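You operate a simulated robot arm through the tools that you are given. There is no shell and no other tool. Be economical: measure what you need, move in short steps, check, and stop when the job is done.

Carry out the task below with a simulated two-armed robot. There is one attempt and no reset: what you move stays moved.

TASK
Press the zero key three times. Then fetch the large weight and set it on the recipe card on the top of the take-off plate. Then put the felt pad on the top of the shaft bench away on the top of the carton bench. Then take the black chock and put it on the low shelf of the shaft bench. Then take the blue brush and leave it on the top of the shaft bench mat. Then take the tape roller and put it on the top of the shaft bench mat. Then open the battery tin lid. Do these in the order given. Set down upright: large weight, tape roller.

It is judged by the outcome, as a careful person would: the job done as asked, and still so three seconds after it is handed in. It fails if anything else is knocked over, pushed out of place, dropped, spilled or broken. A push-on lid holds only when it is set on centred and level and pressed home; a screw cap is set on level and turned clockwise until tight.

THE ROBOT
Two 7-joint arms with fingered hands on one trunk, on a base that drives. Base frame: it is fixed to the floor where the robot stands at the start and does not move with it; the origin is under the middle of the robot, x ahead of it, y to its left, z up; the surface under the hand at the start is at about z = 0.6. Lengths are in m, angles in degrees, forces in N, time in s.
The left shoulder is at the start at [0.094, 0.128, 1.11], the right one opposite. Places, roughly: battery tin lid [0.4, 1.3, 0.7]; black chock (5x6x4 cm) [2.8, 2.9, 0.8]; blue brush (8x4x7 cm) [5.1, 3.3, 0.9]; felt pad (6x5x5 cm) [1.8, 2.9, 0.8]; large weight [0.25, 1, 0.75]; low shelf of the shaft bench [2.2, 2.7, 0.2]; recipe card [0.5, -0.5, 0.5]; tape roller (8x7x13 cm) [5.7, 3.4, 0.9]; top of the carton bench [-2.1, -0.3, 0.8]; top of the shaft bench mat (24x24 cm) [2.34, 2.64, 0.82]; zero key [0.9, 0, 1]. Payload 5 kg a hand.
The tool frame of a hand sits at the grasp point between the pads (the TCP): z along the fingers, y along the line on which they close. The tips reach 0.037 m beyond it. Largest opening 0.124 m; the body of the gripper starts 0.043 m behind the TCP. The gripper is a hand of 3 fingers: y runs from the thumb to the fingers, the wrist lies at [-0.021, -0.116, -0.203] in the tool frame.
Orientation is that of the tool frame in the base frame, as a unit quaternion [w, x, y, z]. With the fingers straight down and the wrist toward the robot, the tool's x, y and z point along [0, 1, 0], [1, 0, 0] and [0, 0, -1] of the base frame.

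THE INTERFACE
- The arms move only by the tool move_arm. It takes "left_moves", "right_moves" or both (then of equal length, played together; a hand with none holds still); each is a list of rows, each a list of 6 numbers: the shift along the base's x, y, z in m, then the turn, a rotation vector about the base's x, y, z in degrees. In form: [[tx, ty, tz, wx, wy, wz], ...]. A call has 1 to 20 rows; each row shifts and turns the commanded pose from where the row before left it. A row lasts 0.2 s, in which the tool goes at most 0.05 m and 8.6 degrees; a call with a longer step from one row to the next is refused whole. A pose out of reach is approached as far as the arm can. The call stops where the force on the tool passes 40 N (or 10 N more than at its start, if that is more) or the arm is blocked; 0.2 s more then pass. In this call time passes only in rows, and 0.2 s behind the last. The reply holds the time, the measured pose of the TCP, the force on the tool along the base axes, the opening and the grip force, in the units named above and with some noise, with the torque about the TCP (base axes, N m) and any sound that the robot's microphone picked up.
- Cameras (640 x 400 px; columns grow to the right, rows downward): "scene" is now at [0.2628, 0.0213, 1.3052]; the picture's right is [0.22, -0.97, 0.00], its down [-0.25, -0.06, -0.97] and it looks along [0.94, 0.22, -0.26] (base axes); focal length 214 px, centre (320, 200). "left" rides on the left gripper at [-0.072, -0.104, -0.154] in its tool frame; the picture's right is [-0.83, -0.26, 0.49], its down [0.51, -0.72, 0.47] and it looks along [0.23, 0.64, 0.73] (tool axes); focal length 243 px, centre (320, 200). "right" rides on the right gripper at [0.072, -0.104, -0.154] in its tool frame; the picture's right is [-0.83, 0.26, -0.49], its down [-0.51, -0.72, 0.47] and it looks along [-0.23, 0.64, 0.73] (tool axes); focal length 243 px, centre (320, 200). There is no depth. A picture from a camera that has moved, and an enlarged one, comes with that camera's place and axes in the base frame and with its lens.
- grab_frame(camera): a new picture of that camera. The clock stands still meanwhile.
- move_column(by): slides the trunk up (or, below 0, down) by that many m; the arms and the scene camera ride with it, the base frame stays. It gives what a move gives, with no picture.
- base_move(legs): drives the robot by 1 to 6 legs, each [ahead, left, turn to the left] in m, m and degrees, along the robot's own axes; the way and the turn of a leg run together, so that a leg with both is an arc; at most 1.5 m and 180 degrees a leg. The arms and the cameras ride along, it lands a little off, and it stops where it bumps. It gives what a move gives.
- curl_fingers(index, middle, thumb_bend, thumb_turn, hand): sets how far each is bent, from 0 (flat) to 1 (curled in); at 0.3 the hand is open as for a grip, at 0.7 the pads meet at the TCP. One left out holds its place. A second passes; each finger stops where it meets its share of the squeeze, and holds until it gets a number again. It is the only way to open and close the hand. It gives what a move gives, with no picture; readings hold the bend of each and the force on the fingers (four entries, about 0 where the hand has none), thumb and palm. thumb_turn goes from beside the hand (0) to across from the fingers (1), as for a grip.
- pan_tilt(pan, tilt): turns the head with the scene camera to pan (to the left, within 80 degrees either way) and tilt (down, from -29 to 69), counted from straight ahead of the robot. It gives what a move gives.
- close_up(camera, box): a new picture of the part [left, top, right, bottom] of that camera's present view, enlarged. The clock stands still meanwhile.
- finish_job(): hands the job in; it is judged then, once.

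Work in short steps. Places have to be worked out from the pictures, the camera data and where the tool is seen: move nearer, look again, correct. Check each grasp and each placing, and mend what went wrong. You have 186 turns and 158 pictures in all, those below and enlarged ones among them. Open the grippers and draw the arms clear of the work before you hand the job in, unless the task says otherwise; then end with one line.

The tools are called after "Emit:" by a JSON object that holds its "method" and its "body". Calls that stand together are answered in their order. move_arm: Moves the arms, as the interface text tells. Its arguments: {"type":"object","properties":{"left_moves":{"type":"array","items":{"type":"array","items":{"type":"number"}}},"right_moves":{"type":"array","items":{"type":"array","items":{"type":"number"}}}},"required":[]} The other tools are called the same way: move_column (by) slides the trunk up or down; curl_fingers (index, middle, thumb_bend, thumb_turn, hand) moves the fingers one by one; base_move (legs) drives the base; pan_tilt (pan, tilt) turns the head that bears the scene camera; grab_frame (camera) takes a picture; close_up (camera, box) takes an enlarged picture of a part of a camera's view; finish_job () hands the job in.

At the start:

```text
time_s: 0.0
left_tool_pos: [0.4599, 0.6414, 1.3064]
left_orientation: [0.0, 0.707, 0.707, 0.0]
left_ft_force: [-0.1, 0.4, 0.0]
left_moment: [-0.03, 0.0, 0.03]
left_opening: 0.1235
left_grasp_force: 0.2
left_shape: jaw
left_bend: [0.3, 0.3, 0.3, 0.98]
left_finger forces: [0.1, 0.0, 0.0, 0.1, 0.0, 0.1]
right_tool_pos: [0.5976, 0.0596, 1.3503]
right_orientation: [0.0, 0.707, 0.707, 0.0]
right_ft_force: [-0.4, 0.4, 0.3]
right_moment: [0.02, -0.02, 0.02]
right_opening: 0.124
right_grasp_force: 0.1
right_shape: jaw
right_bend: [0.3, 0.3, 0.3, 0.98]
right_finger forces: [0.1, 0.0, 0.1, 0.0, 0.0, 0.0]
trunk travel left (down, up): [-0.3, 0.263]
robot x, y, heading: [-0.0032, 0.0009, -0.0]
head pan, tilt: [12.9, 15.1]
```

scene: 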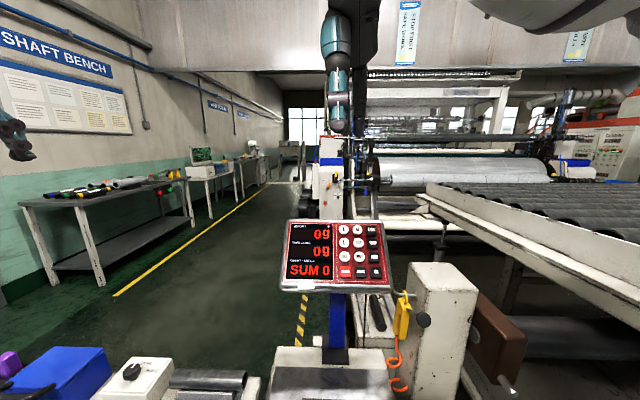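
right: 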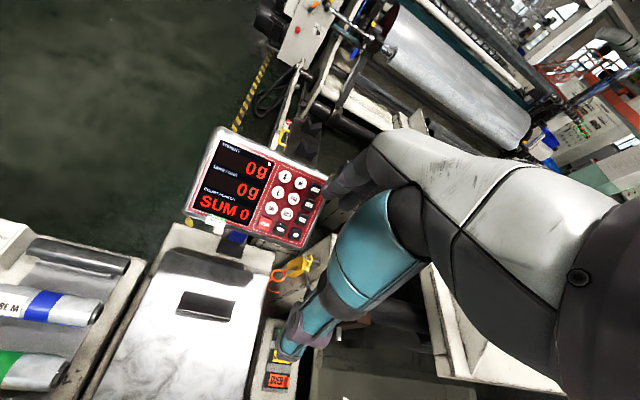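
left: 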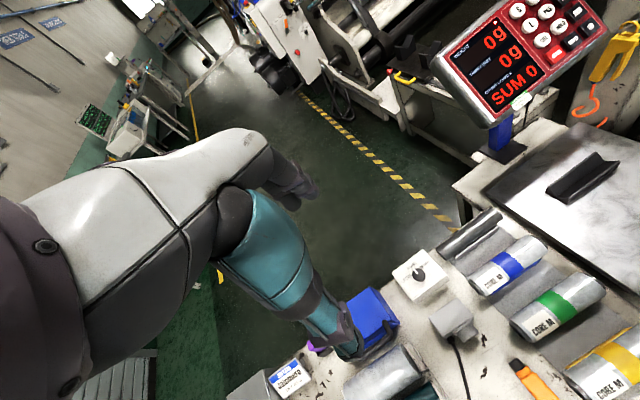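

I start by enlarging the scale display to find the zero key.

Emit:
{"method": "close_up", "body": {"camera": "scene", "box": [270, 210, 410, 298]}}

Emit:
{"method": "close_up", "body": {"camera": "right", "box": [180, 120, 340, 250]}}

```text
4.55 times, centred on (340, 254) of scene
camera zoom: at [0.2628, 0.0213, 1.3052], right [0.22, -0.97, 0.0], down [-0.25, -0.06, -0.97], along [0.94, 0.22, -0.26], focal length 975 px, centre (229, -46)
```

zoom: 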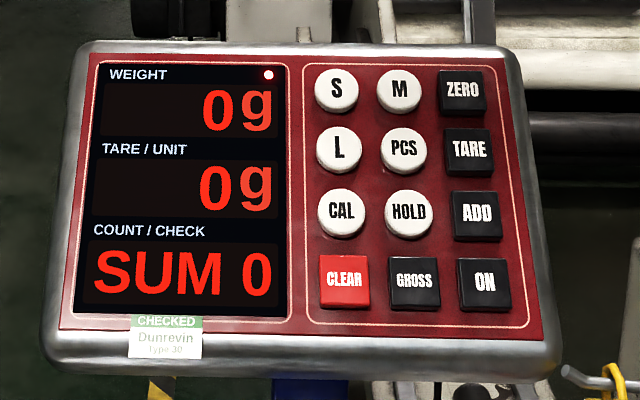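

```text
3.08 times, centred on (260, 185) of right
camera zoom: at [0.4937, 0.1319, 1.5011], right [0.26, -0.83, 0.49], down [-0.72, -0.51, -0.47], along [0.64, -0.23, -0.73], focal length 746 px, centre (505, 246)
```

zoom: 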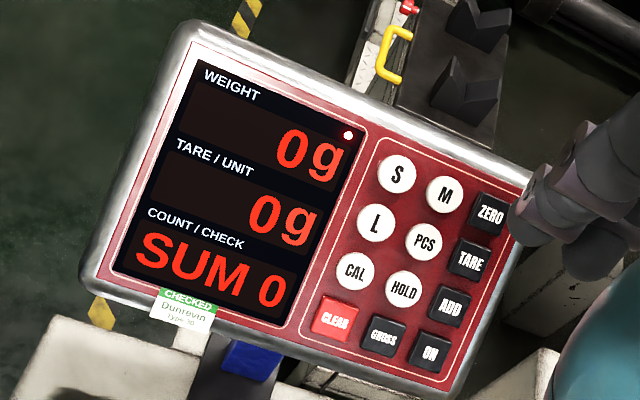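

ZERO triangulates to about [0.928, 0.006, 1.031] on a panel tilted 45°. I pitch the right hand so that it points along the panel's inward normal, and form a pointing finger.

Emit:
{"method": "move_arm", "body": {"right_moves": [[0, 0, 0, 0, -7.5, 0], [0, 0, 0, 0, -7.5, 0], [0, 0, 0, 0, -7.5, 0], [0, 0, 0, 0, -7.5, 0], [0, 0, 0, 0, -7.5, 0], [0, 0, 0, 0, -7.5, 0]]}}

Emit:
{"method": "curl_fingers", "body": {"hand": "right", "index": 0.5, "middle": 1, "thumb_bend": 0.3, "thumb_turn": 0}}

Emit:
{"method": "grab_frame", "body": {"camera": "right"}}

Emit:
{"method": "grab_frame", "body": {"camera": "scene"}}

```text
time_s: 1.4
left_tool_pos: [0.4607, 0.6416, 1.3067]
left_orientation: [-0.001, 0.707, 0.707, 0.0]
left_ft_force: [0.7, 0.7, 0.3]
left_moment: [-0.02, 0.01, 0.02]
left_opening: 0.1239
left_grasp_force: 0.1
left_shape: jaw
left_bend: [0.3, 0.3, 0.3, 0.98]
left_finger forces: [0.0, 0.1, 0.0, 0.0, 0.0, 0.0]
right_tool_pos: [0.5985, 0.0589, 1.3479]
right_orientation: [0.271, 0.654, 0.652, 0.271]
right_ft_force: [-0.1, 0.1, 0.8]
right_moment: [0.0, 0.0, -0.02]
right_opening: 0.1237
right_grasp_force: 0.1
right_shape: jaw
right_bend: [0.3, 0.3, 0.3, 0.98]
right_finger forces: [0.1, 0.0, 0.0, 0.0, 0.0, 0.0]
trunk travel left (down, up): [-0.3, 0.263]
robot x, y, heading: [-0.0, 0.0029, -0.2]
head pan, tilt: [12.9, 15.1]
```

```text
time_s: 2.4
left_tool_pos: [0.4614, 0.6404, 1.3062]
left_orientation: [0.001, 0.707, 0.708, 0.0]
left_ft_force: [-0.3, 0.0, 0.1]
left_moment: [-0.02, -0.02, 0.03]
left_opening: 0.1237
left_grasp_force: 0.1
left_shape: jaw
left_bend: [0.3, 0.3, 0.3, 0.98]
left_finger forces: [0.0, 0.1, 0.0, 0.0, 0.1, 0.0]
right_tool_pos: [0.5991, 0.0592, 1.3488]
right_orientation: [0.27, 0.653, 0.653, 0.271]
right_ft_force: [1.0, 0.6, -0.1]
right_moment: [0.0, 0.0, 0.01]
right_opening: 0.1663
right_grasp_force: 0.0
right_shape: fingers
right_bend: [0.5, 1.0, 0.3, 0.0]
right_finger forces: [0.1, 0.0, 0.0, 0.0, 0.1, 0.0]
trunk travel left (down, up): [-0.3, 0.263]
robot x, y, heading: [0.0019, 0.0005, 0.0]
head pan, tilt: [12.9, 15.1]
```

```text
152 pictures are left
camera right: at [0.4155, 0.1317, 1.3823], right [-0.16, -0.83, 0.53], down [-0.18, -0.51, -0.84], along [0.97, -0.23, -0.06], focal length 243 px, centre (320, 200)
```

right: 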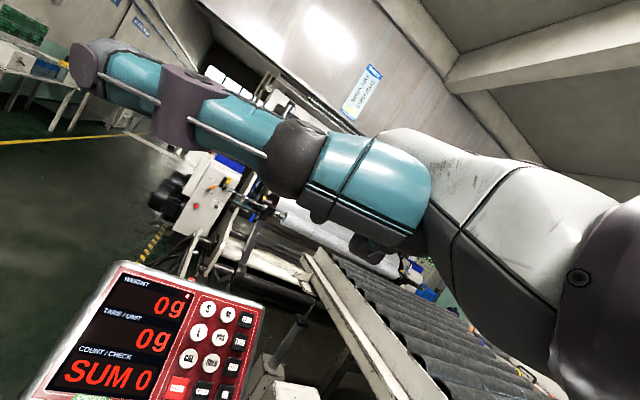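

```text
151 pictures are left
camera scene: at [0.2628, 0.0213, 1.3052], right [0.22, -0.97, 0.0], down [-0.25, -0.06, -0.97], along [0.94, 0.22, -0.26], focal length 214 px, centre (320, 200)
```

scene: 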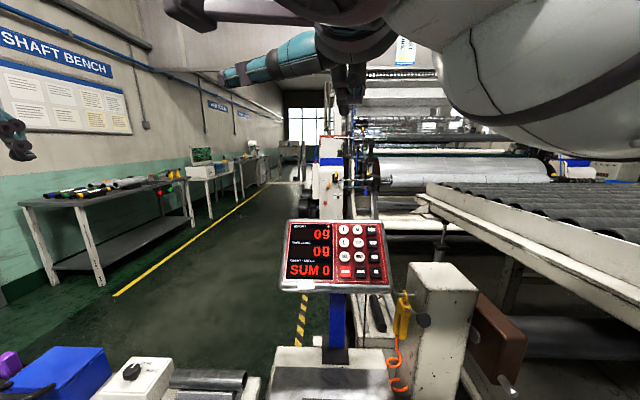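

The teal thumb is swung out to the side; I enlarge the index fingertip to locate it.

Emit:
{"method": "close_up", "body": {"camera": "scene", "box": [300, 20, 420, 130]}}

Emit:
{"method": "close_up", "body": {"camera": "right", "box": [260, 180, 460, 300]}}

```text
3.64 times, centred on (360, 75) of scene
camera zoom: at [0.2628, 0.0213, 1.3052], right [0.22, -0.97, 0.0], down [-0.25, -0.06, -0.97], along [0.94, 0.22, -0.26], focal length 780 px, centre (174, 654)
```

zoom: 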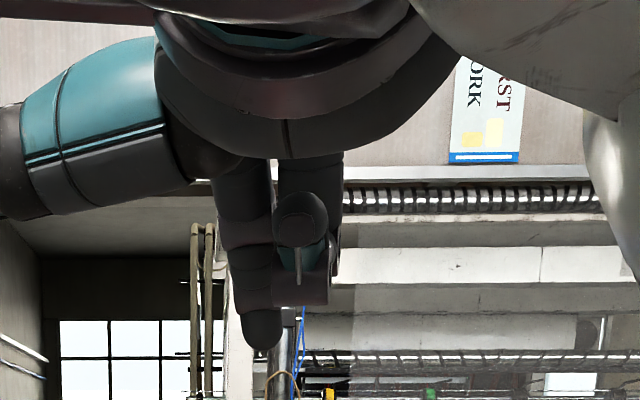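

```text
3.20 times, centred on (360, 240) of right
camera zoom: at [0.4155, 0.1317, 1.3823], right [-0.16, -0.83, 0.53], down [-0.18, -0.51, -0.84], along [0.97, -0.23, -0.06], focal length 776 px, centre (192, 72)
```

zoom: 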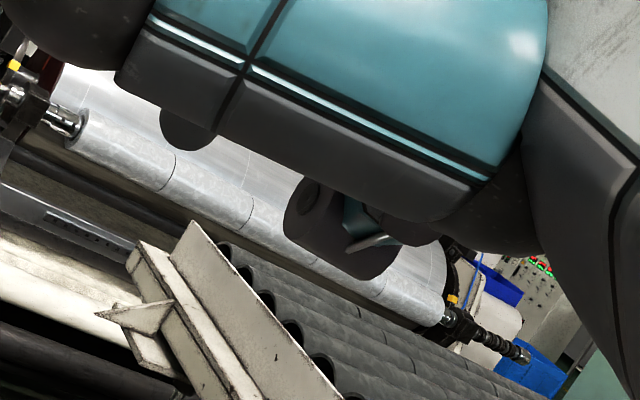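

The index tip sits about (+0.040, +0.0075, −0.001) from the TCP. I move to a standoff roughly 6 cm off the ZERO key along the panel normal.

Emit:
{"method": "move_arm", "body": {"right_moves": [[0.0246, -0.0066, -0.0272, 0, 0, 0], [0.0246, -0.0066, -0.0272, 0, 0, 0], [0.0246, -0.0066, -0.0272, 0, 0, 0], [0.0246, -0.0066, -0.0272, 0, 0, 0], [0.0246, -0.0066, -0.0272, 0, 0, 0], [0.0246, -0.0066, -0.0272, 0, 0, 0], [0.0246, -0.0066, -0.0272, 0, 0, 0], [0.0246, -0.0066, -0.0272, 0, 0, 0], [0.0246, -0.0066, -0.0272, 0, 0, 0], [0.0246, -0.0066, -0.0272, 0, 0, 0]]}}

Emit:
{"method": "close_up", "body": {"camera": "scene", "box": [260, 160, 420, 300]}}

Emit:
{"method": "close_up", "body": {"camera": "right", "box": [180, 120, 420, 300]}}

```text
time_s: 4.6
left_tool_pos: [0.4605, 0.641, 1.3075]
left_orientation: [0.0, 0.707, 0.707, 0.0]
left_ft_force: [0.2, -0.3, 0.4]
left_moment: [0.02, -0.01, -0.01]
left_opening: 0.1236
left_grasp_force: 0.0
left_shape: jaw
left_bend: [0.3, 0.3, 0.3, 0.98]
left_finger forces: [0.0, 0.0, 0.0, 0.0, 0.0, 0.1]
right_tool_pos: [0.8438, -0.0077, 1.0773]
right_orientation: [0.271, 0.653, 0.653, 0.271]
right_ft_force: [0.4, 0.0, 0.4]
right_moment: [-0.03, 0.03, -0.01]
right_opening: 0.1662
right_grasp_force: 0.1
right_shape: fingers
right_bend: [0.5, 1.0, 0.3, 0.0]
right_finger forces: [0.0, 0.1, 0.0, 0.1, 0.0, 0.1]
trunk travel left (down, up): [-0.3, 0.263]
robot x, y, heading: [0.003, -0.0003, -0.1]
head pan, tilt: [12.9, 15.1]
```

```text
2.86 times, centred on (340, 230) of scene
camera zoom: at [0.2636, 0.0213, 1.3051], right [0.22, -0.97, 0.0], down [-0.25, -0.06, -0.97], along [0.94, 0.22, -0.26], focal length 613 px, centre (263, 114)
```

zoom: 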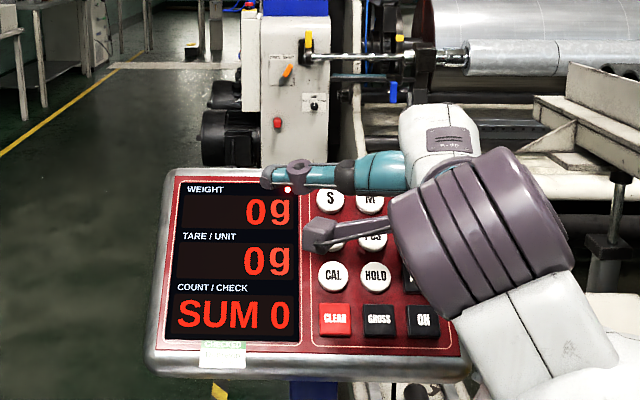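

```text
2.22 times, centred on (300, 210) of right
camera zoom: at [0.6617, 0.0654, 1.1107], right [-0.16, -0.83, 0.53], down [-0.18, -0.51, -0.84], along [0.97, -0.23, -0.06], focal length 539 px, centre (364, 178)
```

zoom: 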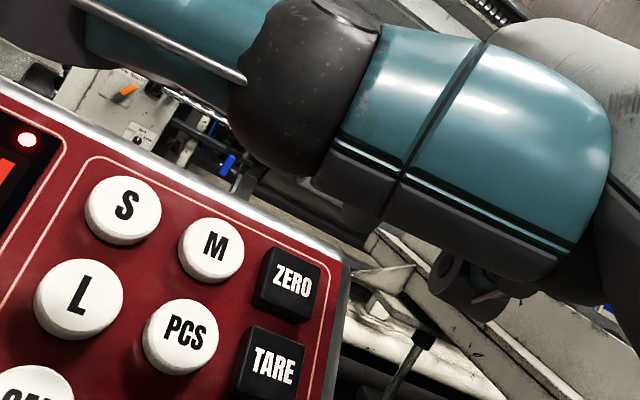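

The key position is confirmed from the new view. I advance about 5 cm along the normal and check alignment before pressing.

Emit:
{"method": "move_arm", "body": {"right_moves": [[0.0075, 0.0008, -0.0078, 0, 0, 0], [0.0075, 0.0008, -0.0078, 0, 0, 0], [0.0075, 0.0008, -0.0078, 0, 0, 0], [0.007, 0.0008, -0.0074, 0, 0, 0]]}}

Emit:
{"method": "close_up", "body": {"camera": "right", "box": [180, 120, 420, 300]}}

```text
time_s: 5.6
left_tool_pos: [0.4602, 0.6417, 1.3069]
left_orientation: [0.0, 0.707, 0.707, 0.001]
left_ft_force: [0.6, 0.3, 0.3]
left_moment: [0.01, -0.02, 0.0]
left_opening: 0.1238
left_grasp_force: 0.0
left_shape: jaw
left_bend: [0.3, 0.3, 0.3, 0.98]
left_finger forces: [0.0, 0.0, 0.1, 0.0, 0.0, 0.0]
right_tool_pos: [0.8737, -0.003, 1.0458]
right_orientation: [0.27, 0.653, 0.653, 0.271]
right_ft_force: [-0.2, -0.5, -0.5]
right_moment: [0.02, 0.02, 0.02]
right_opening: 0.1662
right_grasp_force: 0.1
right_shape: fingers
right_bend: [0.5, 1.0, 0.3, 0.0]
right_finger forces: [0.0, 0.0, 0.0, 0.1, 0.0, 0.0]
trunk travel left (down, up): [-0.3, 0.263]
robot x, y, heading: [-0.0003, 0.0012, 0.3]
head pan, tilt: [12.9, 15.1]
```

```text
2.22 times, centred on (300, 210) of right
camera zoom: at [0.6913, 0.0692, 1.0794], right [-0.16, -0.83, 0.53], down [-0.18, -0.51, -0.84], along [0.97, -0.23, -0.06], focal length 539 px, centre (364, 178)
```

zoom: 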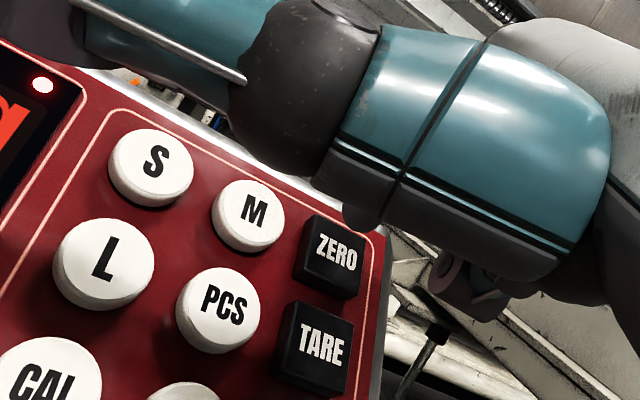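

The fingertip is lined up with ZERO with roughly 2 cm to go. I shift slightly down-panel and advance in small steps to feel the contact.

Emit:
{"method": "move_arm", "body": {"right_moves": [[0.002, 0, -0.0085, 0, 0, 0], [0.0035, 0.0003, -0.0036, 0, 0, 0], [0.0021, 0.0002, -0.0022, 0, 0, 0]]}}

Emit:
{"method": "close_up", "body": {"camera": "right", "box": [180, 120, 420, 300]}}

```text
time_s: 6.4
left_tool_pos: [0.4594, 0.6402, 1.3069]
left_orientation: [-0.001, 0.707, 0.707, 0.0]
left_ft_force: [0.5, 1.2, 0.5]
left_moment: [-0.02, 0.02, 0.01]
left_opening: 0.1235
left_grasp_force: 0.1
left_shape: jaw
left_bend: [0.3, 0.3, 0.3, 0.98]
left_finger forces: [0.0, 0.1, 0.1, 0.1, 0.0, 0.0]
right_tool_pos: [0.8807, -0.0023, 1.0322]
right_orientation: [0.271, 0.653, 0.653, 0.27]
right_ft_force: [-1.6, 0.4, 1.7]
right_moment: [0.03, -0.05, -0.01]
right_opening: 0.1666
right_grasp_force: 1.0
right_shape: fingers
right_bend: [0.5, 1.0, 0.3, 0.0]
right_finger forces: [1.3, 0.0, 0.1, 0.0, 0.1, 0.0]
trunk travel left (down, up): [-0.3, 0.263]
robot x, y, heading: [0.0019, 0.0017, 0.1]
head pan, tilt: [12.9, 15.1]
```

```text
2.22 times, centred on (300, 210) of right
camera zoom: at [0.6984, 0.0695, 1.0656], right [-0.16, -0.83, 0.53], down [-0.18, -0.51, -0.84], along [0.97, -0.23, -0.06], focal length 539 px, centre (364, 178)
```

zoom: 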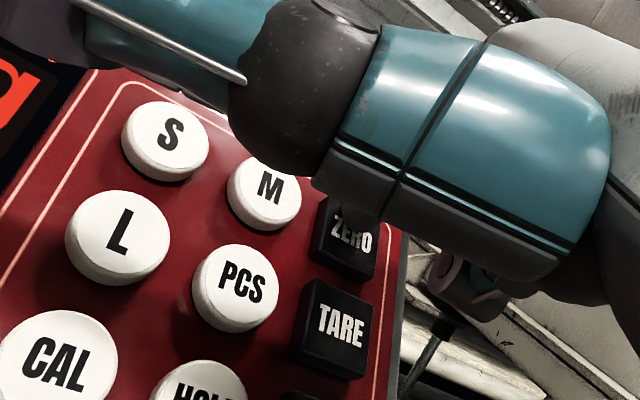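

The index just touches the ZERO key (1.3 N). I press a few millimetres further, listening for a click.

Emit:
{"method": "move_arm", "body": {"right_moves": [[0.0014, 0.0001, -0.0014, 0, 0, 0], [0.0014, 0.0001, -0.0014, 0, 0, 0]]}}

Emit:
{"method": "close_up", "body": {"camera": "scene", "box": [260, 160, 420, 300]}}

```text
time_s: 7.0
left_tool_pos: [0.4595, 0.6422, 1.3083]
left_orientation: [0.001, 0.707, 0.708, 0.0]
left_ft_force: [1.6, 0.3, -0.9]
left_moment: [0.04, -0.01, -0.03]
left_opening: 0.1238
left_grasp_force: 0.1
left_shape: jaw
left_bend: [0.3, 0.3, 0.3, 0.98]
left_finger forces: [0.1, 0.1, 0.0, 0.0, 0.1, 0.0]
right_tool_pos: [0.8831, -0.0016, 1.0302]
right_orientation: [0.271, 0.653, 0.653, 0.271]
right_ft_force: [-4.4, 0.0, 4.4]
right_moment: [0.04, -0.26, 0.05]
right_opening: 0.166
right_grasp_force: 2.9
right_shape: fingers
right_bend: [0.5, 1.0, 0.3, 0.0]
right_finger forces: [5.7, 0.1, 0.0, 0.0, 0.1, 0.0]
trunk travel left (down, up): [-0.3, 0.263]
robot x, y, heading: [0.0012, 0.0006, -0.0]
head pan, tilt: [12.9, 15.1]
heard: click
```

```text
2.86 times, centred on (340, 230) of scene
camera zoom: at [0.2614, 0.0214, 1.3055], right [0.22, -0.97, 0.0], down [-0.25, -0.06, -0.97], along [0.94, 0.22, -0.26], focal length 613 px, centre (263, 114)
```

zoom: 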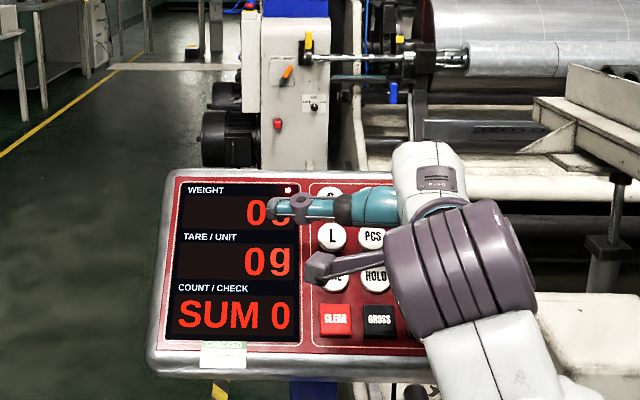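

One click at about 6 N. I release fully (~8 mm back) and press again for the second click.

Emit:
{"method": "move_arm", "body": {"right_moves": [[-0.0035, -0.0002, 0.0035, 0, 0, 0], [-0.0035, -0.0002, 0.0035, 0, 0, 0], [0, 0, 0, 0, 0, 0]]}}

Emit:
{"method": "move_arm", "body": {"right_moves": [[0.0035, 0.0002, -0.0035, 0, 0, 0], [0.0035, 0.0002, -0.0035, 0, 0, 0]]}}

```text
time_s: 7.8
left_tool_pos: [0.4606, 0.6408, 1.3067]
left_orientation: [0.0, 0.706, 0.708, 0.0]
left_ft_force: [-0.9, 0.1, 0.3]
left_moment: [0.03, -0.01, 0.04]
left_opening: 0.1238
left_grasp_force: 0.0
left_shape: jaw
left_bend: [0.3, 0.3, 0.3, 0.98]
left_finger forces: [0.1, 0.0, 0.0, 0.0, 0.0, 0.0]
right_tool_pos: [0.878, -0.0028, 1.0358]
right_orientation: [0.27, 0.653, 0.653, 0.271]
right_ft_force: [0.6, 0.2, 0.7]
right_moment: [0.01, 0.0, 0.0]
right_opening: 0.1663
right_grasp_force: 0.1
right_shape: fingers
right_bend: [0.5, 1.0, 0.3, 0.0]
right_finger forces: [0.0, 0.0, 0.0, 0.0, 0.1, 0.0]
trunk travel left (down, up): [-0.3, 0.263]
robot x, y, heading: [0.0014, -0.0006, -0.0]
head pan, tilt: [12.9, 15.1]
```

```text
time_s: 8.4
left_tool_pos: [0.4581, 0.6403, 1.3068]
left_orientation: [0.0, 0.707, 0.707, 0.0]
left_ft_force: [0.0, 1.1, 0.5]
left_moment: [-0.02, 0.0, -0.01]
left_opening: 0.1238
left_grasp_force: 0.1
left_shape: jaw
left_bend: [0.3, 0.3, 0.3, 0.98]
left_finger forces: [0.0, 0.0, 0.1, 0.0, 0.1, 0.0]
right_tool_pos: [0.882, -0.0028, 1.0307]
right_orientation: [0.272, 0.653, 0.653, 0.272]
right_ft_force: [-3.3, -0.4, 2.5]
right_moment: [0.04, -0.18, 0.01]
right_opening: 0.1664
right_grasp_force: 2.2
right_shape: fingers
right_bend: [0.5, 1.0, 0.3, 0.0]
right_finger forces: [4.7, 0.0, 0.0, 0.1, 0.0, 0.0]
trunk travel left (down, up): [-0.3, 0.263]
robot x, y, heading: [-0.0002, 0.0018, -0.1]
head pan, tilt: [12.9, 15.1]
heard: click
```

Second click heard. I release and press a third time.

Emit:
{"method": "move_arm", "body": {"right_moves": [[-0.0035, -0.0002, 0.0035, 0, 0, 0], [-0.0035, -0.0002, 0.0035, 0, 0, 0], [0, 0, 0, 0, 0, 0]]}}

Emit:
{"method": "move_arm", "body": {"right_moves": [[0.0035, 0.0002, -0.0035, 0, 0, 0], [0.0035, 0.0002, -0.0035, 0, 0, 0]]}}

```text
time_s: 9.2
left_tool_pos: [0.4597, 0.6419, 1.307]
left_orientation: [0.0, 0.707, 0.707, 0.0]
left_ft_force: [-0.1, 0.6, 0.2]
left_moment: [-0.01, 0.01, -0.01]
left_opening: 0.1238
left_grasp_force: 0.0
left_shape: jaw
left_bend: [0.3, 0.3, 0.3, 0.98]
left_finger forces: [0.1, 0.0, 0.0, 0.0, 0.0, 0.0]
right_tool_pos: [0.8776, -0.0035, 1.036]
right_orientation: [0.27, 0.653, 0.654, 0.271]
right_ft_force: [-0.7, 0.6, 0.4]
right_moment: [0.01, 0.02, 0.01]
right_opening: 0.1661
right_grasp_force: 0.1
right_shape: fingers
right_bend: [0.5, 1.0, 0.3, 0.0]
right_finger forces: [0.1, 0.0, 0.0, 0.0, 0.0, 0.1]
trunk travel left (down, up): [-0.3, 0.263]
robot x, y, heading: [0.0009, -0.0008, 0.1]
head pan, tilt: [12.9, 15.1]
```

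```text
time_s: 9.8
left_tool_pos: [0.4572, 0.6427, 1.3071]
left_orientation: [0.0, 0.707, 0.708, 0.001]
left_ft_force: [-0.2, 0.5, -0.5]
left_moment: [0.01, 0.0, -0.02]
left_opening: 0.1239
left_grasp_force: 0.1
left_shape: jaw
left_bend: [0.3, 0.3, 0.3, 0.98]
left_finger forces: [0.0, 0.0, 0.0, 0.0, 0.0, 0.1]
right_tool_pos: [0.8827, -0.0031, 1.0309]
right_orientation: [0.272, 0.653, 0.653, 0.271]
right_ft_force: [-3.6, 0.3, 3.9]
right_moment: [0.03, -0.17, 0.04]
right_opening: 0.1662
right_grasp_force: 2.6
right_shape: fingers
right_bend: [0.5, 1.0, 0.3, 0.0]
right_finger forces: [4.7, 0.0, 0.1, 0.1, 0.1, 0.0]
trunk travel left (down, up): [-0.3, 0.263]
robot x, y, heading: [0.0024, -0.0008, -0.0]
head pan, tilt: [12.9, 15.1]
heard: click
```

Third click heard. I retract the right hand along the same way, restore its orientation and turn the head left and down to find the weight.

Emit:
{"method": "move_arm", "body": {"right_moves": [[-0.0283, 0.006, 0.0318, 0, 0, 0], [-0.0283, 0.006, 0.0318, 0, 0, 0], [-0.0283, 0.006, 0.0318, 0, 0, 0], [-0.0283, 0.006, 0.0318, 0, 0, 0], [-0.0283, 0.006, 0.0318, 0, 0, 0], [-0.0283, 0.006, 0.0318, 0, 0, 0], [-0.0283, 0.006, 0.0318, 0, 0, 0], [-0.0283, 0.006, 0.0318, 0, 0, 0], [-0.0283, 0.006, 0.0318, 0, 0, 0], [-0.0283, 0.006, 0.0318, 0, 0, 0], [0, 0, 0, 0, 7.5, 0], [0, 0, 0, 0, 7.5, 0], [0, 0, 0, 0, 7.5, 0], [0, 0, 0, 0, 7.5, 0], [0, 0, 0, 0, 7.5, 0], [0, 0, 0, 0, 7.5, 0]]}}

Emit:
{"method": "curl_fingers", "body": {"hand": "right", "index": 0.3, "middle": 0.3, "thumb_bend": 0.3, "thumb_turn": 1}}

Emit:
{"method": "pan_tilt", "body": {"pan": 60, "tilt": 35}}

Emit:
{"method": "grab_frame", "body": {"camera": "scene"}}

```text
time_s: 13.2
left_tool_pos: [0.4601, 0.6419, 1.3066]
left_orientation: [0.0, 0.707, 0.707, 0.0]
left_ft_force: [0.3, -0.1, 0.8]
left_moment: [-0.03, 0.01, -0.01]
left_opening: 0.1239
left_grasp_force: 0.0
left_shape: jaw
left_bend: [0.3, 0.3, 0.3, 0.98]
left_finger forces: [0.0, 0.0, 0.0, 0.0, 0.1, 0.1]
right_tool_pos: [0.8817, 0.0747, 1.2692]
right_orientation: [0.0, 0.707, 0.707, 0.0]
right_ft_force: [-0.6, 0.4, -0.1]
right_moment: [-0.01, 0.01, 0.0]
right_opening: 0.1662
right_grasp_force: 0.1
right_shape: fingers
right_bend: [0.5, 1.0, 0.3, 0.0]
right_finger forces: [0.0, 0.1, 0.0, 0.0, 0.0, 0.0]
right hand out of reach, approached as far as the arm can: row 10, 11, 12, 13, 14, 15, 16
trunk travel left (down, up): [-0.3, 0.263]
robot x, y, heading: [-0.001, -0.0018, -0.2]
head pan, tilt: [12.9, 15.1]
```

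```text
time_s: 14.2
left_tool_pos: [0.4597, 0.6408, 1.307]
left_orientation: [0.002, 0.707, 0.707, 0.0]
left_ft_force: [0.4, -0.5, -0.2]
left_moment: [0.02, -0.01, 0.02]
left_opening: 0.1237
left_grasp_force: 0.0
left_shape: jaw
left_bend: [0.3, 0.3, 0.3, 0.98]
left_finger forces: [0.0, 0.0, 0.0, 0.0, 0.0, 0.0]
right_tool_pos: [0.8797, 0.0755, 1.2695]
right_orientation: [-0.001, 0.707, 0.707, 0.001]
right_ft_force: [0.0, 0.4, 0.4]
right_moment: [0.01, 0.01, 0.01]
right_opening: 0.1287
right_grasp_force: 0.1
right_shape: fingers
right_bend: [0.3, 0.3, 0.3, 0.97]
right_finger forces: [0.1, 0.0, 0.0, 0.0, 0.0, 0.0]
trunk travel left (down, up): [-0.3, 0.263]
robot x, y, heading: [0.0014, -0.0028, 0.1]
head pan, tilt: [12.9, 15.1]
```

```text
time_s: 15.3
left_tool_pos: [0.4601, 0.6414, 1.3072]
left_orientation: [0.0, 0.707, 0.707, -0.001]
left_ft_force: [-0.1, -0.1, -0.4]
left_moment: [-0.01, 0.01, 0.01]
left_opening: 0.1238
left_grasp_force: 0.1
left_shape: jaw
left_bend: [0.3, 0.3, 0.3, 0.98]
left_finger forces: [0.0, 0.0, 0.0, 0.0, 0.0, 0.0]
right_tool_pos: [0.8805, 0.0746, 1.2685]
right_orientation: [0.0, 0.707, 0.707, 0.001]
right_ft_force: [0.4, -0.7, -0.5]
right_moment: [0.0, -0.02, 0.02]
right_opening: 0.1285
right_grasp_force: 0.1
right_shape: fingers
right_bend: [0.3, 0.3, 0.3, 0.97]
right_finger forces: [0.0, 0.0, 0.1, 0.0, 0.1, 0.0]
trunk travel left (down, up): [-0.3, 0.263]
robot x, y, heading: [0.0033, 0.0028, 0.0]
head pan, tilt: [60.0, 35.0]
```

```text
143 pictures are left
camera scene: at [0.2159, 0.0766, 1.2734], right [0.87, -0.5, 0.0], down [-0.29, -0.5, -0.82], along [0.41, 0.71, -0.57], focal length 214 px, centre (320, 200)
```

scene: 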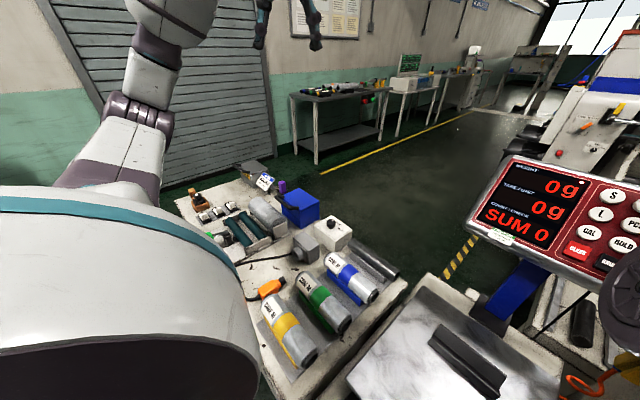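

I enlarge the left table to identify the weights.

Emit:
{"method": "close_up", "body": {"camera": "scene", "box": [160, 150, 400, 300]}}

Emit:
{"method": "grab_frame", "body": {"camera": "left"}}

```text
2.67 times, centred on (280, 225) of scene
camera zoom: at [0.2159, 0.0766, 1.2734], right [0.87, -0.5, 0.0], down [-0.29, -0.5, -0.82], along [0.41, 0.71, -0.57], focal length 572 px, centre (427, 133)
```

zoom: 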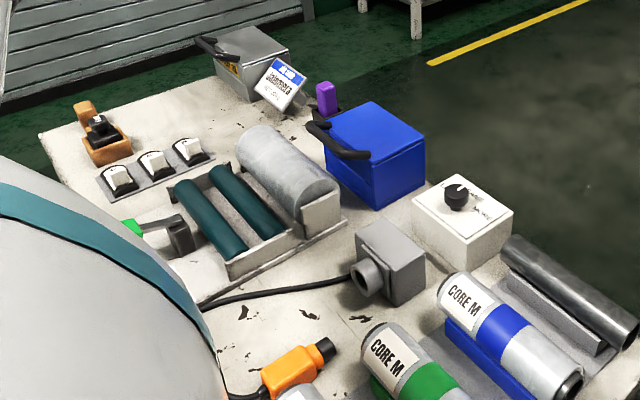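

```text
141 pictures are left
camera left: at [0.3553, 0.5689, 1.4594], right [-0.26, -0.83, -0.49], down [-0.72, 0.51, -0.47], along [0.64, 0.23, -0.73], focal length 243 px, centre (320, 200)
```

left: 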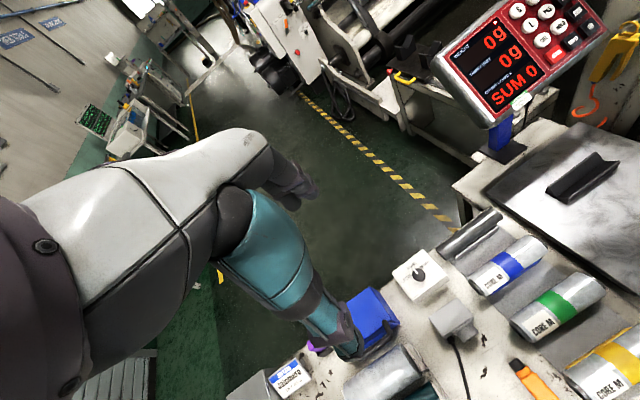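

Candidates for the weight need a closer look. First I bring the right hand back to a compact pose.

Emit:
{"method": "move_arm", "body": {"right_moves": [[-0.03, -0.03, 0.005, 0, 0, 0], [-0.03, -0.03, 0.005, 0, 0, 0], [-0.03, -0.03, 0.005, 0, 0, 0], [-0.03, -0.03, 0.005, 0, 0, 0], [-0.03, -0.03, 0.005, 0, 0, 0], [-0.03, -0.03, 0.005, 0, 0, 0], [-0.03, -0.03, 0.005, 0, 0, 0], [-0.03, -0.03, 0.005, 0, 0, 0], [-0.03, -0.03, 0.005, 0, 0, 0]]}}

Emit:
{"method": "pan_tilt", "body": {"pan": 78, "tilt": 40}}

Emit:
{"method": "grab_frame", "body": {"camera": "scene"}}

```text
time_s: 17.4
left_tool_pos: [0.4593, 0.6408, 1.3068]
left_orientation: [0.001, 0.707, 0.707, 0.001]
left_ft_force: [-0.7, 0.1, 0.2]
left_moment: [0.04, -0.01, -0.01]
left_opening: 0.1236
left_grasp_force: 0.0
left_shape: jaw
left_bend: [0.3, 0.3, 0.3, 0.98]
left_finger forces: [0.0, 0.0, 0.1, 0.1, 0.1, 0.0]
right_tool_pos: [0.8408, -0.2215, 1.3103]
right_orientation: [0.0, 0.707, 0.708, 0.0]
right_ft_force: [0.3, -0.1, -0.2]
right_moment: [0.03, 0.01, 0.0]
right_opening: 0.1286
right_grasp_force: 0.0
right_shape: fingers
right_bend: [0.3, 0.3, 0.3, 0.97]
right_finger forces: [0.1, 0.1, 0.0, 0.0, 0.1, 0.0]
right hand out of reach, approached as far as the arm can: row 1, 2, 3, 4, 5, 6, 7, 8, 9
trunk travel left (down, up): [-0.3, 0.263]
robot x, y, heading: [-0.0004, -0.0028, -0.1]
head pan, tilt: [60.0, 35.0]
```

```text
time_s: 18.2
left_tool_pos: [0.4603, 0.6416, 1.3069]
left_orientation: [0.0, 0.707, 0.707, 0.0]
left_ft_force: [-0.3, 1.1, -0.7]
left_moment: [-0.02, -0.01, 0.02]
left_opening: 0.1236
left_grasp_force: 0.0
left_shape: jaw
left_bend: [0.3, 0.3, 0.3, 0.98]
left_finger forces: [0.0, 0.0, 0.1, 0.1, 0.1, 0.0]
right_tool_pos: [0.8419, -0.2187, 1.3115]
right_orientation: [0.0, 0.707, 0.707, 0.0]
right_ft_force: [0.5, -0.4, -0.5]
right_moment: [-0.01, 0.02, 0.04]
right_opening: 0.1286
right_grasp_force: 0.0
right_shape: fingers
right_bend: [0.3, 0.3, 0.3, 0.97]
right_finger forces: [0.0, 0.0, 0.1, 0.0, 0.1, 0.0]
trunk travel left (down, up): [-0.3, 0.263]
robot x, y, heading: [-0.0009, 0.0, 0.0]
head pan, tilt: [78.0, 40.0]
```

```text
140 pictures are left
camera scene: at [0.1897, 0.0838, 1.2658], right [0.98, -0.21, 0.0], down [-0.13, -0.63, -0.77], along [0.16, 0.75, -0.64], focal length 214 px, centre (320, 200)
```

scene: 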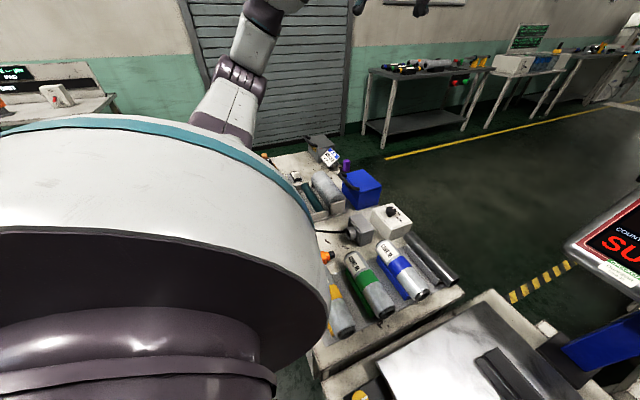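

The left upper arm blocks the view, so I will turn the robot. First I fix the right hand, whose commanded pose went too close in; I move the command back out.

Emit:
{"method": "move_arm", "body": {"right_moves": [[0.04, -0.003, -0.012, 0, 0, 0], [0.04, -0.003, -0.012, 0, 0, 0], [0.04, -0.003, -0.012, 0, 0, 0], [0.04, -0.003, -0.012, 0, 0, 0], [0.04, -0.003, -0.012, 0, 0, 0], [0.04, -0.003, -0.012, 0, 0, 0], [0.04, -0.003, -0.012, 0, 0, 0]]}}

```text
time_s: 19.8
left_tool_pos: [0.4634, 0.6433, 1.3038]
left_orientation: [-0.001, 0.707, 0.708, -0.002]
left_ft_force: [0.3, 0.3, -0.9]
left_moment: [-0.03, 0.07, -0.03]
left_opening: 0.1237
left_grasp_force: 0.1
left_shape: jaw
left_bend: [0.3, 0.3, 0.3, 0.98]
left_finger forces: [0.0, 0.1, 0.0, 0.0, 0.0, 0.0]
right_tool_pos: [1.0764, -0.2359, 1.2236]
right_orientation: [-0.001, 0.707, 0.707, 0.0]
right_ft_force: [0.9, 0.8, 0.1]
right_moment: [-0.05, 0.02, 0.01]
right_opening: 0.1286
right_grasp_force: 0.1
right_shape: fingers
right_bend: [0.3, 0.3, 0.3, 0.98]
right_finger forces: [0.0, 0.0, 0.0, 0.1, 0.0, 0.0]
right hand out of reach, approached as far as the arm can: row 6, 7
trunk travel left (down, up): [-0.3, 0.263]
robot x, y, heading: [-0.0001, 0.0001, -0.1]
head pan, tilt: [78.0, 40.0]
```

The command follows the measured pose; x inward seems to be blocked by arm configuration at that height. I lower the hand while pulling in.

Emit:
{"method": "move_arm", "body": {"right_moves": [[-0.04, -0.01, -0.01, 0, 0, 0], [-0.04, -0.01, -0.01, 0, 0, 0], [-0.04, -0.01, -0.01, 0, 0, 0], [-0.04, -0.01, -0.01, 0, 0, 0], [-0.04, -0.01, -0.01, 0, 0, 0], [-0.04, -0.01, -0.01, 0, 0, 0], [-0.04, -0.01, -0.01, 0, 0, 0], [-0.04, -0.01, -0.01, 0, 0, 0], [-0.04, -0.01, -0.01, 0, 0, 0], [-0.04, -0.01, -0.01, 0, 0, 0]]}}

Emit:
{"method": "pan_tilt", "body": {"pan": 0, "tilt": 30}}

Emit:
{"method": "grab_frame", "body": {"camera": "scene"}}

```text
time_s: 22.0
left_tool_pos: [0.4586, 0.6413, 1.3069]
left_orientation: [0.0, 0.707, 0.707, 0.0]
left_ft_force: [-0.1, -0.4, 0.1]
left_moment: [-0.02, -0.04, -0.01]
left_opening: 0.1235
left_grasp_force: 0.0
left_shape: jaw
left_bend: [0.3, 0.3, 0.3, 0.98]
left_finger forces: [0.0, 0.1, 0.0, 0.1, 0.0, 0.0]
right_tool_pos: [0.7183, -0.3811, 1.1236]
right_orientation: [0.0, 0.707, 0.707, 0.001]
right_ft_force: [-0.8, -0.3, 0.2]
right_moment: [0.01, -0.02, 0.01]
right_opening: 0.1287
right_grasp_force: 0.1
right_shape: fingers
right_bend: [0.3, 0.3, 0.3, 0.98]
right_finger forces: [0.0, 0.0, 0.0, 0.0, 0.0, 0.0]
right hand out of reach, approached as far as the arm can: row 8, 9, 10
trunk travel left (down, up): [-0.3, 0.263]
robot x, y, heading: [-0.0006, -0.0006, -0.2]
head pan, tilt: [78.0, 40.0]
```

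```text
time_s: 23.5
left_tool_pos: [0.4595, 0.6398, 1.3074]
left_orientation: [0.0, 0.707, 0.707, 0.0]
left_ft_force: [0.0, 0.2, 0.0]
left_moment: [-0.02, 0.0, 0.04]
left_opening: 0.1237
left_grasp_force: 0.0
left_shape: jaw
left_bend: [0.3, 0.3, 0.3, 0.98]
left_finger forces: [0.0, 0.0, 0.1, 0.0, 0.0, 0.0]
right_tool_pos: [0.7208, -0.3803, 1.1234]
right_orientation: [0.0, 0.707, 0.707, 0.001]
right_ft_force: [-0.3, 0.2, 0.2]
right_moment: [0.03, 0.03, 0.0]
right_opening: 0.1289
right_grasp_force: 0.1
right_shape: fingers
right_bend: [0.3, 0.3, 0.3, 0.98]
right_finger forces: [0.1, 0.1, 0.1, 0.0, 0.1, 0.0]
trunk travel left (down, up): [-0.3, 0.263]
robot x, y, heading: [-0.0024, -0.002, -0.2]
head pan, tilt: [0.0, 30.0]
```

```text
139 pictures are left
camera scene: at [0.2622, 0.0004, 1.2811], right [0.0, -1.0, 0.0], down [-0.5, 0.0, -0.87], along [0.87, 0.0, -0.5], focal length 214 px, centre (320, 200)
```

scene: 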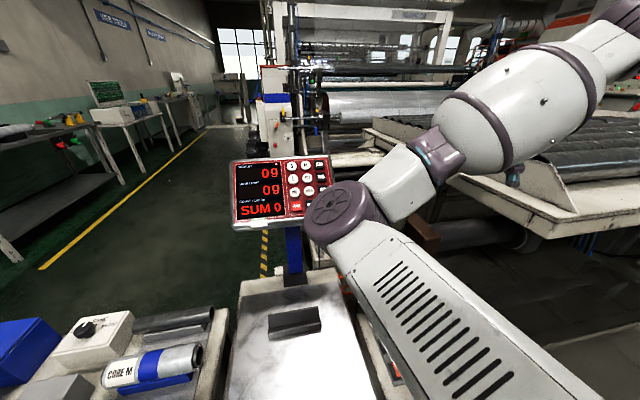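

The right arm's elbow is inward but clear. I raise it away from the display, then turn the robot left to face the table.

Emit:
{"method": "move_arm", "body": {"right_moves": [[0.01, 0.0, 0.03, 0, 0, 0], [0.01, 0.0, 0.03, 0, 0, 0], [0.01, 0.0, 0.03, 0, 0, 0], [0.01, 0.0, 0.03, 0, 0, 0], [0, 0.0, 0.03, 0, 0, 0], [0, 0.0, 0.03, 0, 0, 0]]}}

Emit:
{"method": "base_move", "body": {"legs": [[0, 0, 60]]}}

Emit:
{"method": "pan_tilt", "body": {"pan": 10, "tilt": 40}}

Emit:
{"method": "grab_frame", "body": {"camera": "scene"}}

```text
time_s: 24.9
left_tool_pos: [0.4594, 0.6412, 1.3074]
left_orientation: [0.001, 0.707, 0.708, 0.001]
left_ft_force: [0.0, -0.2, -0.1]
left_moment: [-0.02, -0.02, -0.01]
left_opening: 0.1237
left_grasp_force: 0.1
left_shape: jaw
left_bend: [0.3, 0.3, 0.3, 0.98]
left_finger forces: [0.1, 0.0, 0.1, 0.0, 0.0, 0.0]
right_tool_pos: [0.7596, -0.3808, 1.3044]
right_orientation: [0.0, 0.707, 0.707, 0.001]
right_ft_force: [1.0, 0.6, 0.0]
right_moment: [0.02, 0.01, -0.01]
right_opening: 0.1289
right_grasp_force: 0.1
right_shape: fingers
right_bend: [0.3, 0.3, 0.3, 0.98]
right_finger forces: [0.0, 0.1, 0.0, 0.0, 0.0, 0.0]
trunk travel left (down, up): [-0.3, 0.263]
robot x, y, heading: [0.0009, -0.0015, -0.3]
head pan, tilt: [0.0, 30.0]
```

```text
time_s: 27.9
left_tool_pos: [-0.3208, 0.7209, 1.3069]
left_orientation: [0.0, 0.262, 0.965, 0.0]
left_ft_force: [-0.4, -0.1, -0.2]
left_moment: [0.0, -0.03, 0.01]
left_opening: 0.1237
left_grasp_force: 0.1
left_shape: jaw
left_bend: [0.3, 0.3, 0.3, 0.98]
left_finger forces: [0.1, 0.0, 0.0, 0.1, 0.0, 0.0]
right_tool_pos: [0.7146, 0.4629, 1.3036]
right_orientation: [0.0, 0.262, 0.965, 0.0]
right_ft_force: [0.3, 0.4, -0.3]
right_moment: [-0.03, 0.01, 0.01]
right_opening: 0.1287
right_grasp_force: 0.0
right_shape: fingers
right_bend: [0.3, 0.3, 0.3, 0.98]
right_finger forces: [0.0, 0.1, 0.1, 0.0, 0.1, 0.0]
trunk travel left (down, up): [-0.3, 0.263]
robot x, y, heading: [-0.0006, 0.001, 59.6]
head pan, tilt: [0.0, 30.0]
```

```text
time_s: 28.6
left_tool_pos: [-0.321, 0.7211, 1.3067]
left_orientation: [0.0, 0.263, 0.965, 0.0]
left_ft_force: [0.5, -0.5, -0.1]
left_moment: [0.02, -0.02, -0.04]
left_opening: 0.1237
left_grasp_force: 0.1
left_shape: jaw
left_bend: [0.3, 0.3, 0.3, 0.98]
left_finger forces: [0.0, 0.0, 0.0, 0.0, 0.0, 0.0]
right_tool_pos: [0.7143, 0.4628, 1.304]
right_orientation: [0.0, 0.262, 0.965, 0.0]
right_ft_force: [-0.3, -0.2, 0.3]
right_moment: [-0.01, -0.02, -0.02]
right_opening: 0.129
right_grasp_force: 0.0
right_shape: fingers
right_bend: [0.3, 0.3, 0.3, 0.98]
right_finger forces: [0.0, 0.1, 0.0, 0.1, 0.0, 0.0]
trunk travel left (down, up): [-0.3, 0.263]
robot x, y, heading: [-0.0007, 0.0008, 59.8]
head pan, tilt: [10.0, 40.0]
```

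```text
138 pictures are left
camera scene: at [0.1169, 0.2277, 1.2658], right [0.94, -0.35, 0.0], down [-0.22, -0.6, -0.77], along [0.27, 0.72, -0.64], focal length 214 px, centre (320, 200)
```

scene: 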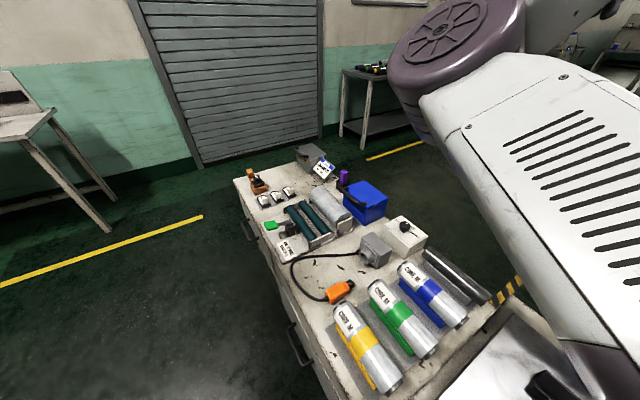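

Emit:
{"method": "close_up", "body": {"camera": "scene", "box": [225, 135, 395, 270]}}

```text
2.96 times, centred on (310, 202) of scene
camera zoom: at [0.1169, 0.2277, 1.2658], right [0.94, -0.35, 0.0], down [-0.22, -0.6, -0.77], along [0.27, 0.72, -0.64], focal length 636 px, centre (350, 193)
```

zoom: 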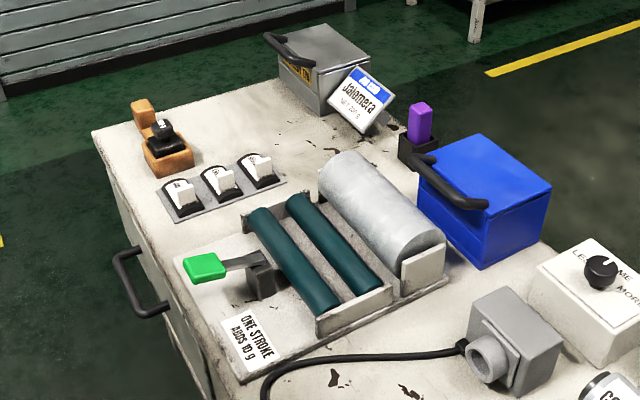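

The black object with a knob in the wooden holder is probably the weight. I enlarge it.

Emit:
{"method": "close_up", "body": {"camera": "scene", "box": [240, 155, 300, 205]}}

Emit:
{"method": "close_up", "body": {"camera": "scene", "box": [285, 135, 355, 190]}}

```text
8.00 times, centred on (270, 180) of scene
camera zoom: at [0.1169, 0.2277, 1.2658], right [0.94, -0.35, 0.0], down [-0.22, -0.6, -0.77], along [0.27, 0.72, -0.64], focal length 1716 px, centre (720, 360)
```

zoom: 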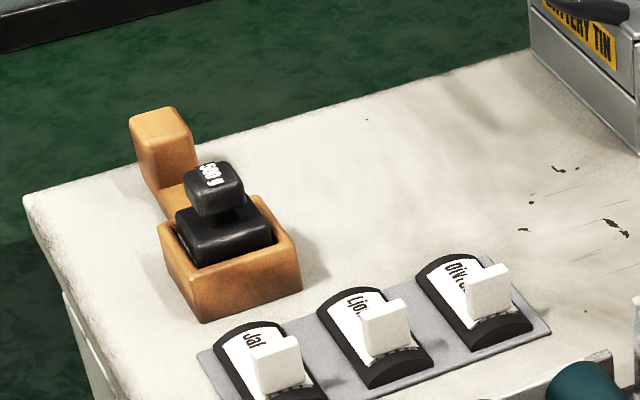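

```text
7.27 times, centred on (320, 162) of scene
camera zoom: at [0.1169, 0.2277, 1.2658], right [0.94, -0.35, 0.0], down [-0.22, -0.6, -0.77], along [0.27, 0.72, -0.64], focal length 1560 px, centre (320, 473)
```

zoom: 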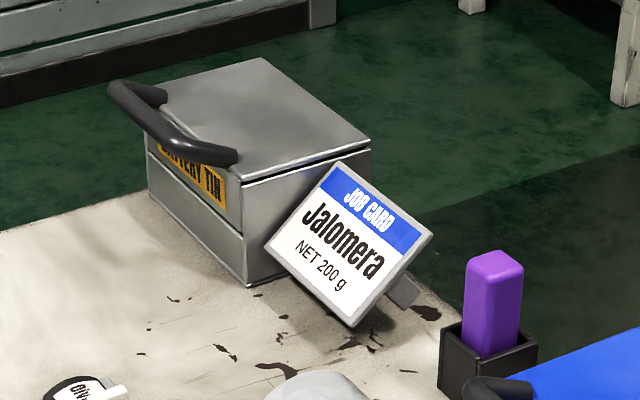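

The "500 g" weight's knob is near [0.13, 1.08, ~0.72]. I drive to the open floor left of the table, at about (-0.55, 0.75) facing +x, to reach it with the left arm.

Emit:
{"method": "base_move", "body": {"legs": [[0.37, 0.85, 0], [0, 0, -60]]}}

Emit:
{"method": "pan_tilt", "body": {"pan": 25, "tilt": 45}}

Emit:
{"method": "grab_frame", "body": {"camera": "scene"}}

Emit:
{"method": "grab_frame", "body": {"camera": "left"}}

```text
time_s: 39.1
left_tool_pos: [-0.0715, 1.381, 1.3056]
left_orientation: [0.0, 0.713, 0.701, 0.0]
left_ft_force: [-0.4, 0.0, 0.4]
left_moment: [0.02, 0.0, 0.01]
left_opening: 0.1239
left_grasp_force: 0.0
left_shape: jaw
left_bend: [0.3, 0.3, 0.3, 0.98]
left_finger forces: [0.1, 0.0, 0.1, 0.0, 0.0, 0.0]
right_tool_pos: [0.212, 0.3537, 1.3034]
right_orientation: [0.0, 0.713, 0.701, 0.001]
right_ft_force: [-0.2, -0.6, 0.6]
right_moment: [-0.02, 0.0, -0.02]
right_opening: 0.1289
right_grasp_force: 0.1
right_shape: fingers
right_bend: [0.3, 0.3, 0.3, 0.98]
right_finger forces: [0.0, 0.0, 0.1, 0.1, 0.0, 0.0]
trunk travel left (down, up): [-0.3, 0.263]
robot x, y, heading: [-0.5398, 0.7475, -0.8]
head pan, tilt: [10.0, 40.0]
```

```text
time_s: 39.9
left_tool_pos: [-0.0705, 1.3822, 1.3064]
left_orientation: [0.0, 0.713, 0.701, 0.0]
left_ft_force: [0.4, 0.5, -0.3]
left_moment: [-0.04, -0.01, -0.02]
left_opening: 0.124
left_grasp_force: 0.1
left_shape: jaw
left_bend: [0.3, 0.3, 0.3, 0.98]
left_finger forces: [0.0, 0.1, 0.0, 0.0, 0.0, 0.1]
right_tool_pos: [0.2117, 0.3541, 1.3023]
right_orientation: [0.0, 0.713, 0.701, 0.0]
right_ft_force: [-0.7, -0.3, 0.5]
right_moment: [0.02, -0.02, 0.01]
right_opening: 0.1289
right_grasp_force: 0.1
right_shape: fingers
right_bend: [0.3, 0.3, 0.3, 0.98]
right_finger forces: [0.0, 0.1, 0.0, 0.0, 0.0, 0.0]
trunk travel left (down, up): [-0.3, 0.263]
robot x, y, heading: [-0.5427, 0.7485, -1.2]
head pan, tilt: [25.0, 45.0]
```

```text
134 pictures are left
camera scene: at [-0.2964, 0.7791, 1.2585], right [0.41, -0.91, 0.0], down [-0.65, -0.29, -0.71], along [0.65, 0.29, -0.71], focal length 214 px, centre (320, 200)
```

scene: 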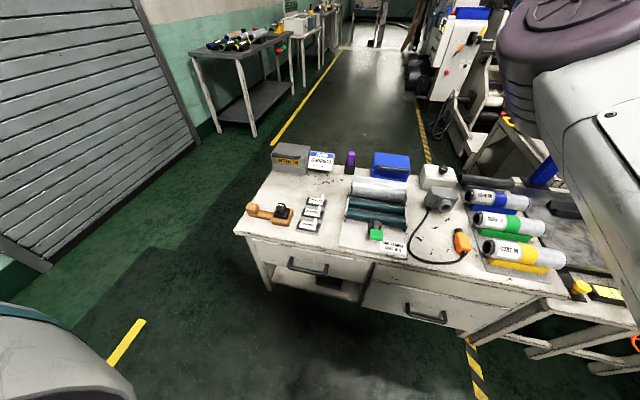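

```text
133 pictures are left
camera left: at [-0.1777, 1.3114, 1.4594], right [-0.28, -0.83, -0.49], down [-0.71, 0.52, -0.47], along [0.64, 0.22, -0.73], focal length 243 px, centre (320, 200)
```

left: 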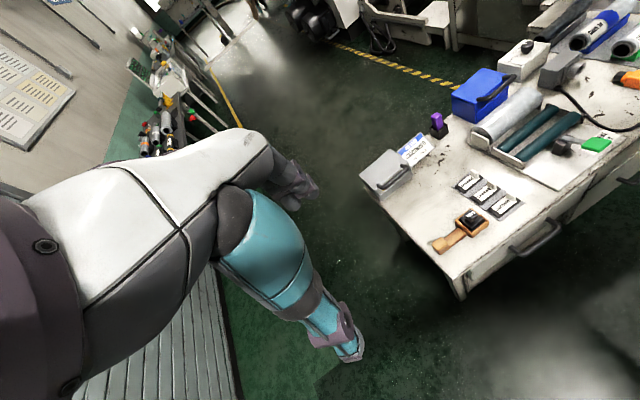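

Clear view now. I enlarge the weight in both cameras and triangulate.

Emit:
{"method": "close_up", "body": {"camera": "scene", "box": [240, 140, 340, 240]}}

Emit:
{"method": "close_up", "body": {"camera": "left", "box": [420, 165, 540, 265]}}

```text
4.00 times, centred on (290, 190) of scene
camera zoom: at [-0.2964, 0.7791, 1.2585], right [0.41, -0.91, 0.0], down [-0.65, -0.29, -0.71], along [0.65, 0.29, -0.71], focal length 858 px, centre (440, 240)
```

zoom: 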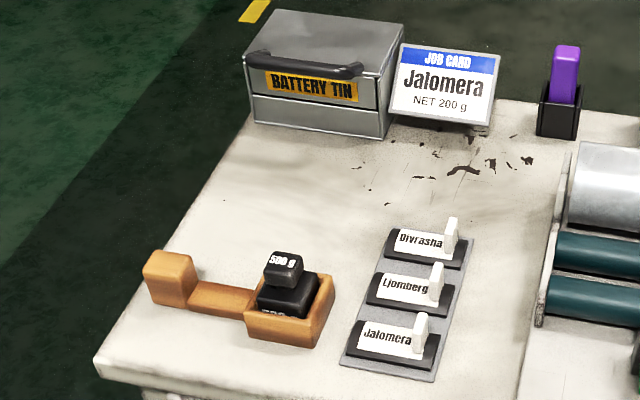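

```text
4.00 times, centred on (480, 215) of left
camera zoom: at [-0.1777, 1.3114, 1.4594], right [-0.28, -0.83, -0.49], down [-0.71, 0.52, -0.47], along [0.64, 0.22, -0.73], focal length 970 px, centre (-320, 140)
```

zoom: 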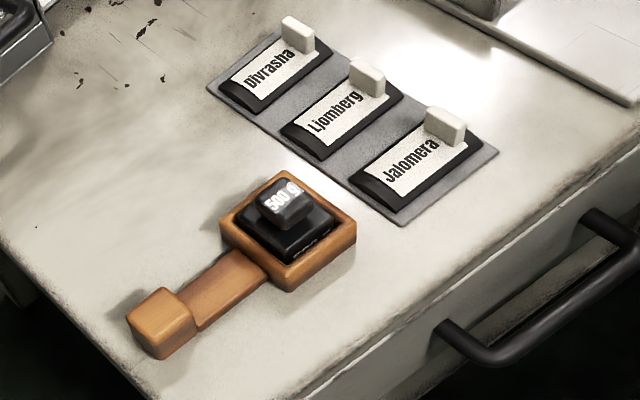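

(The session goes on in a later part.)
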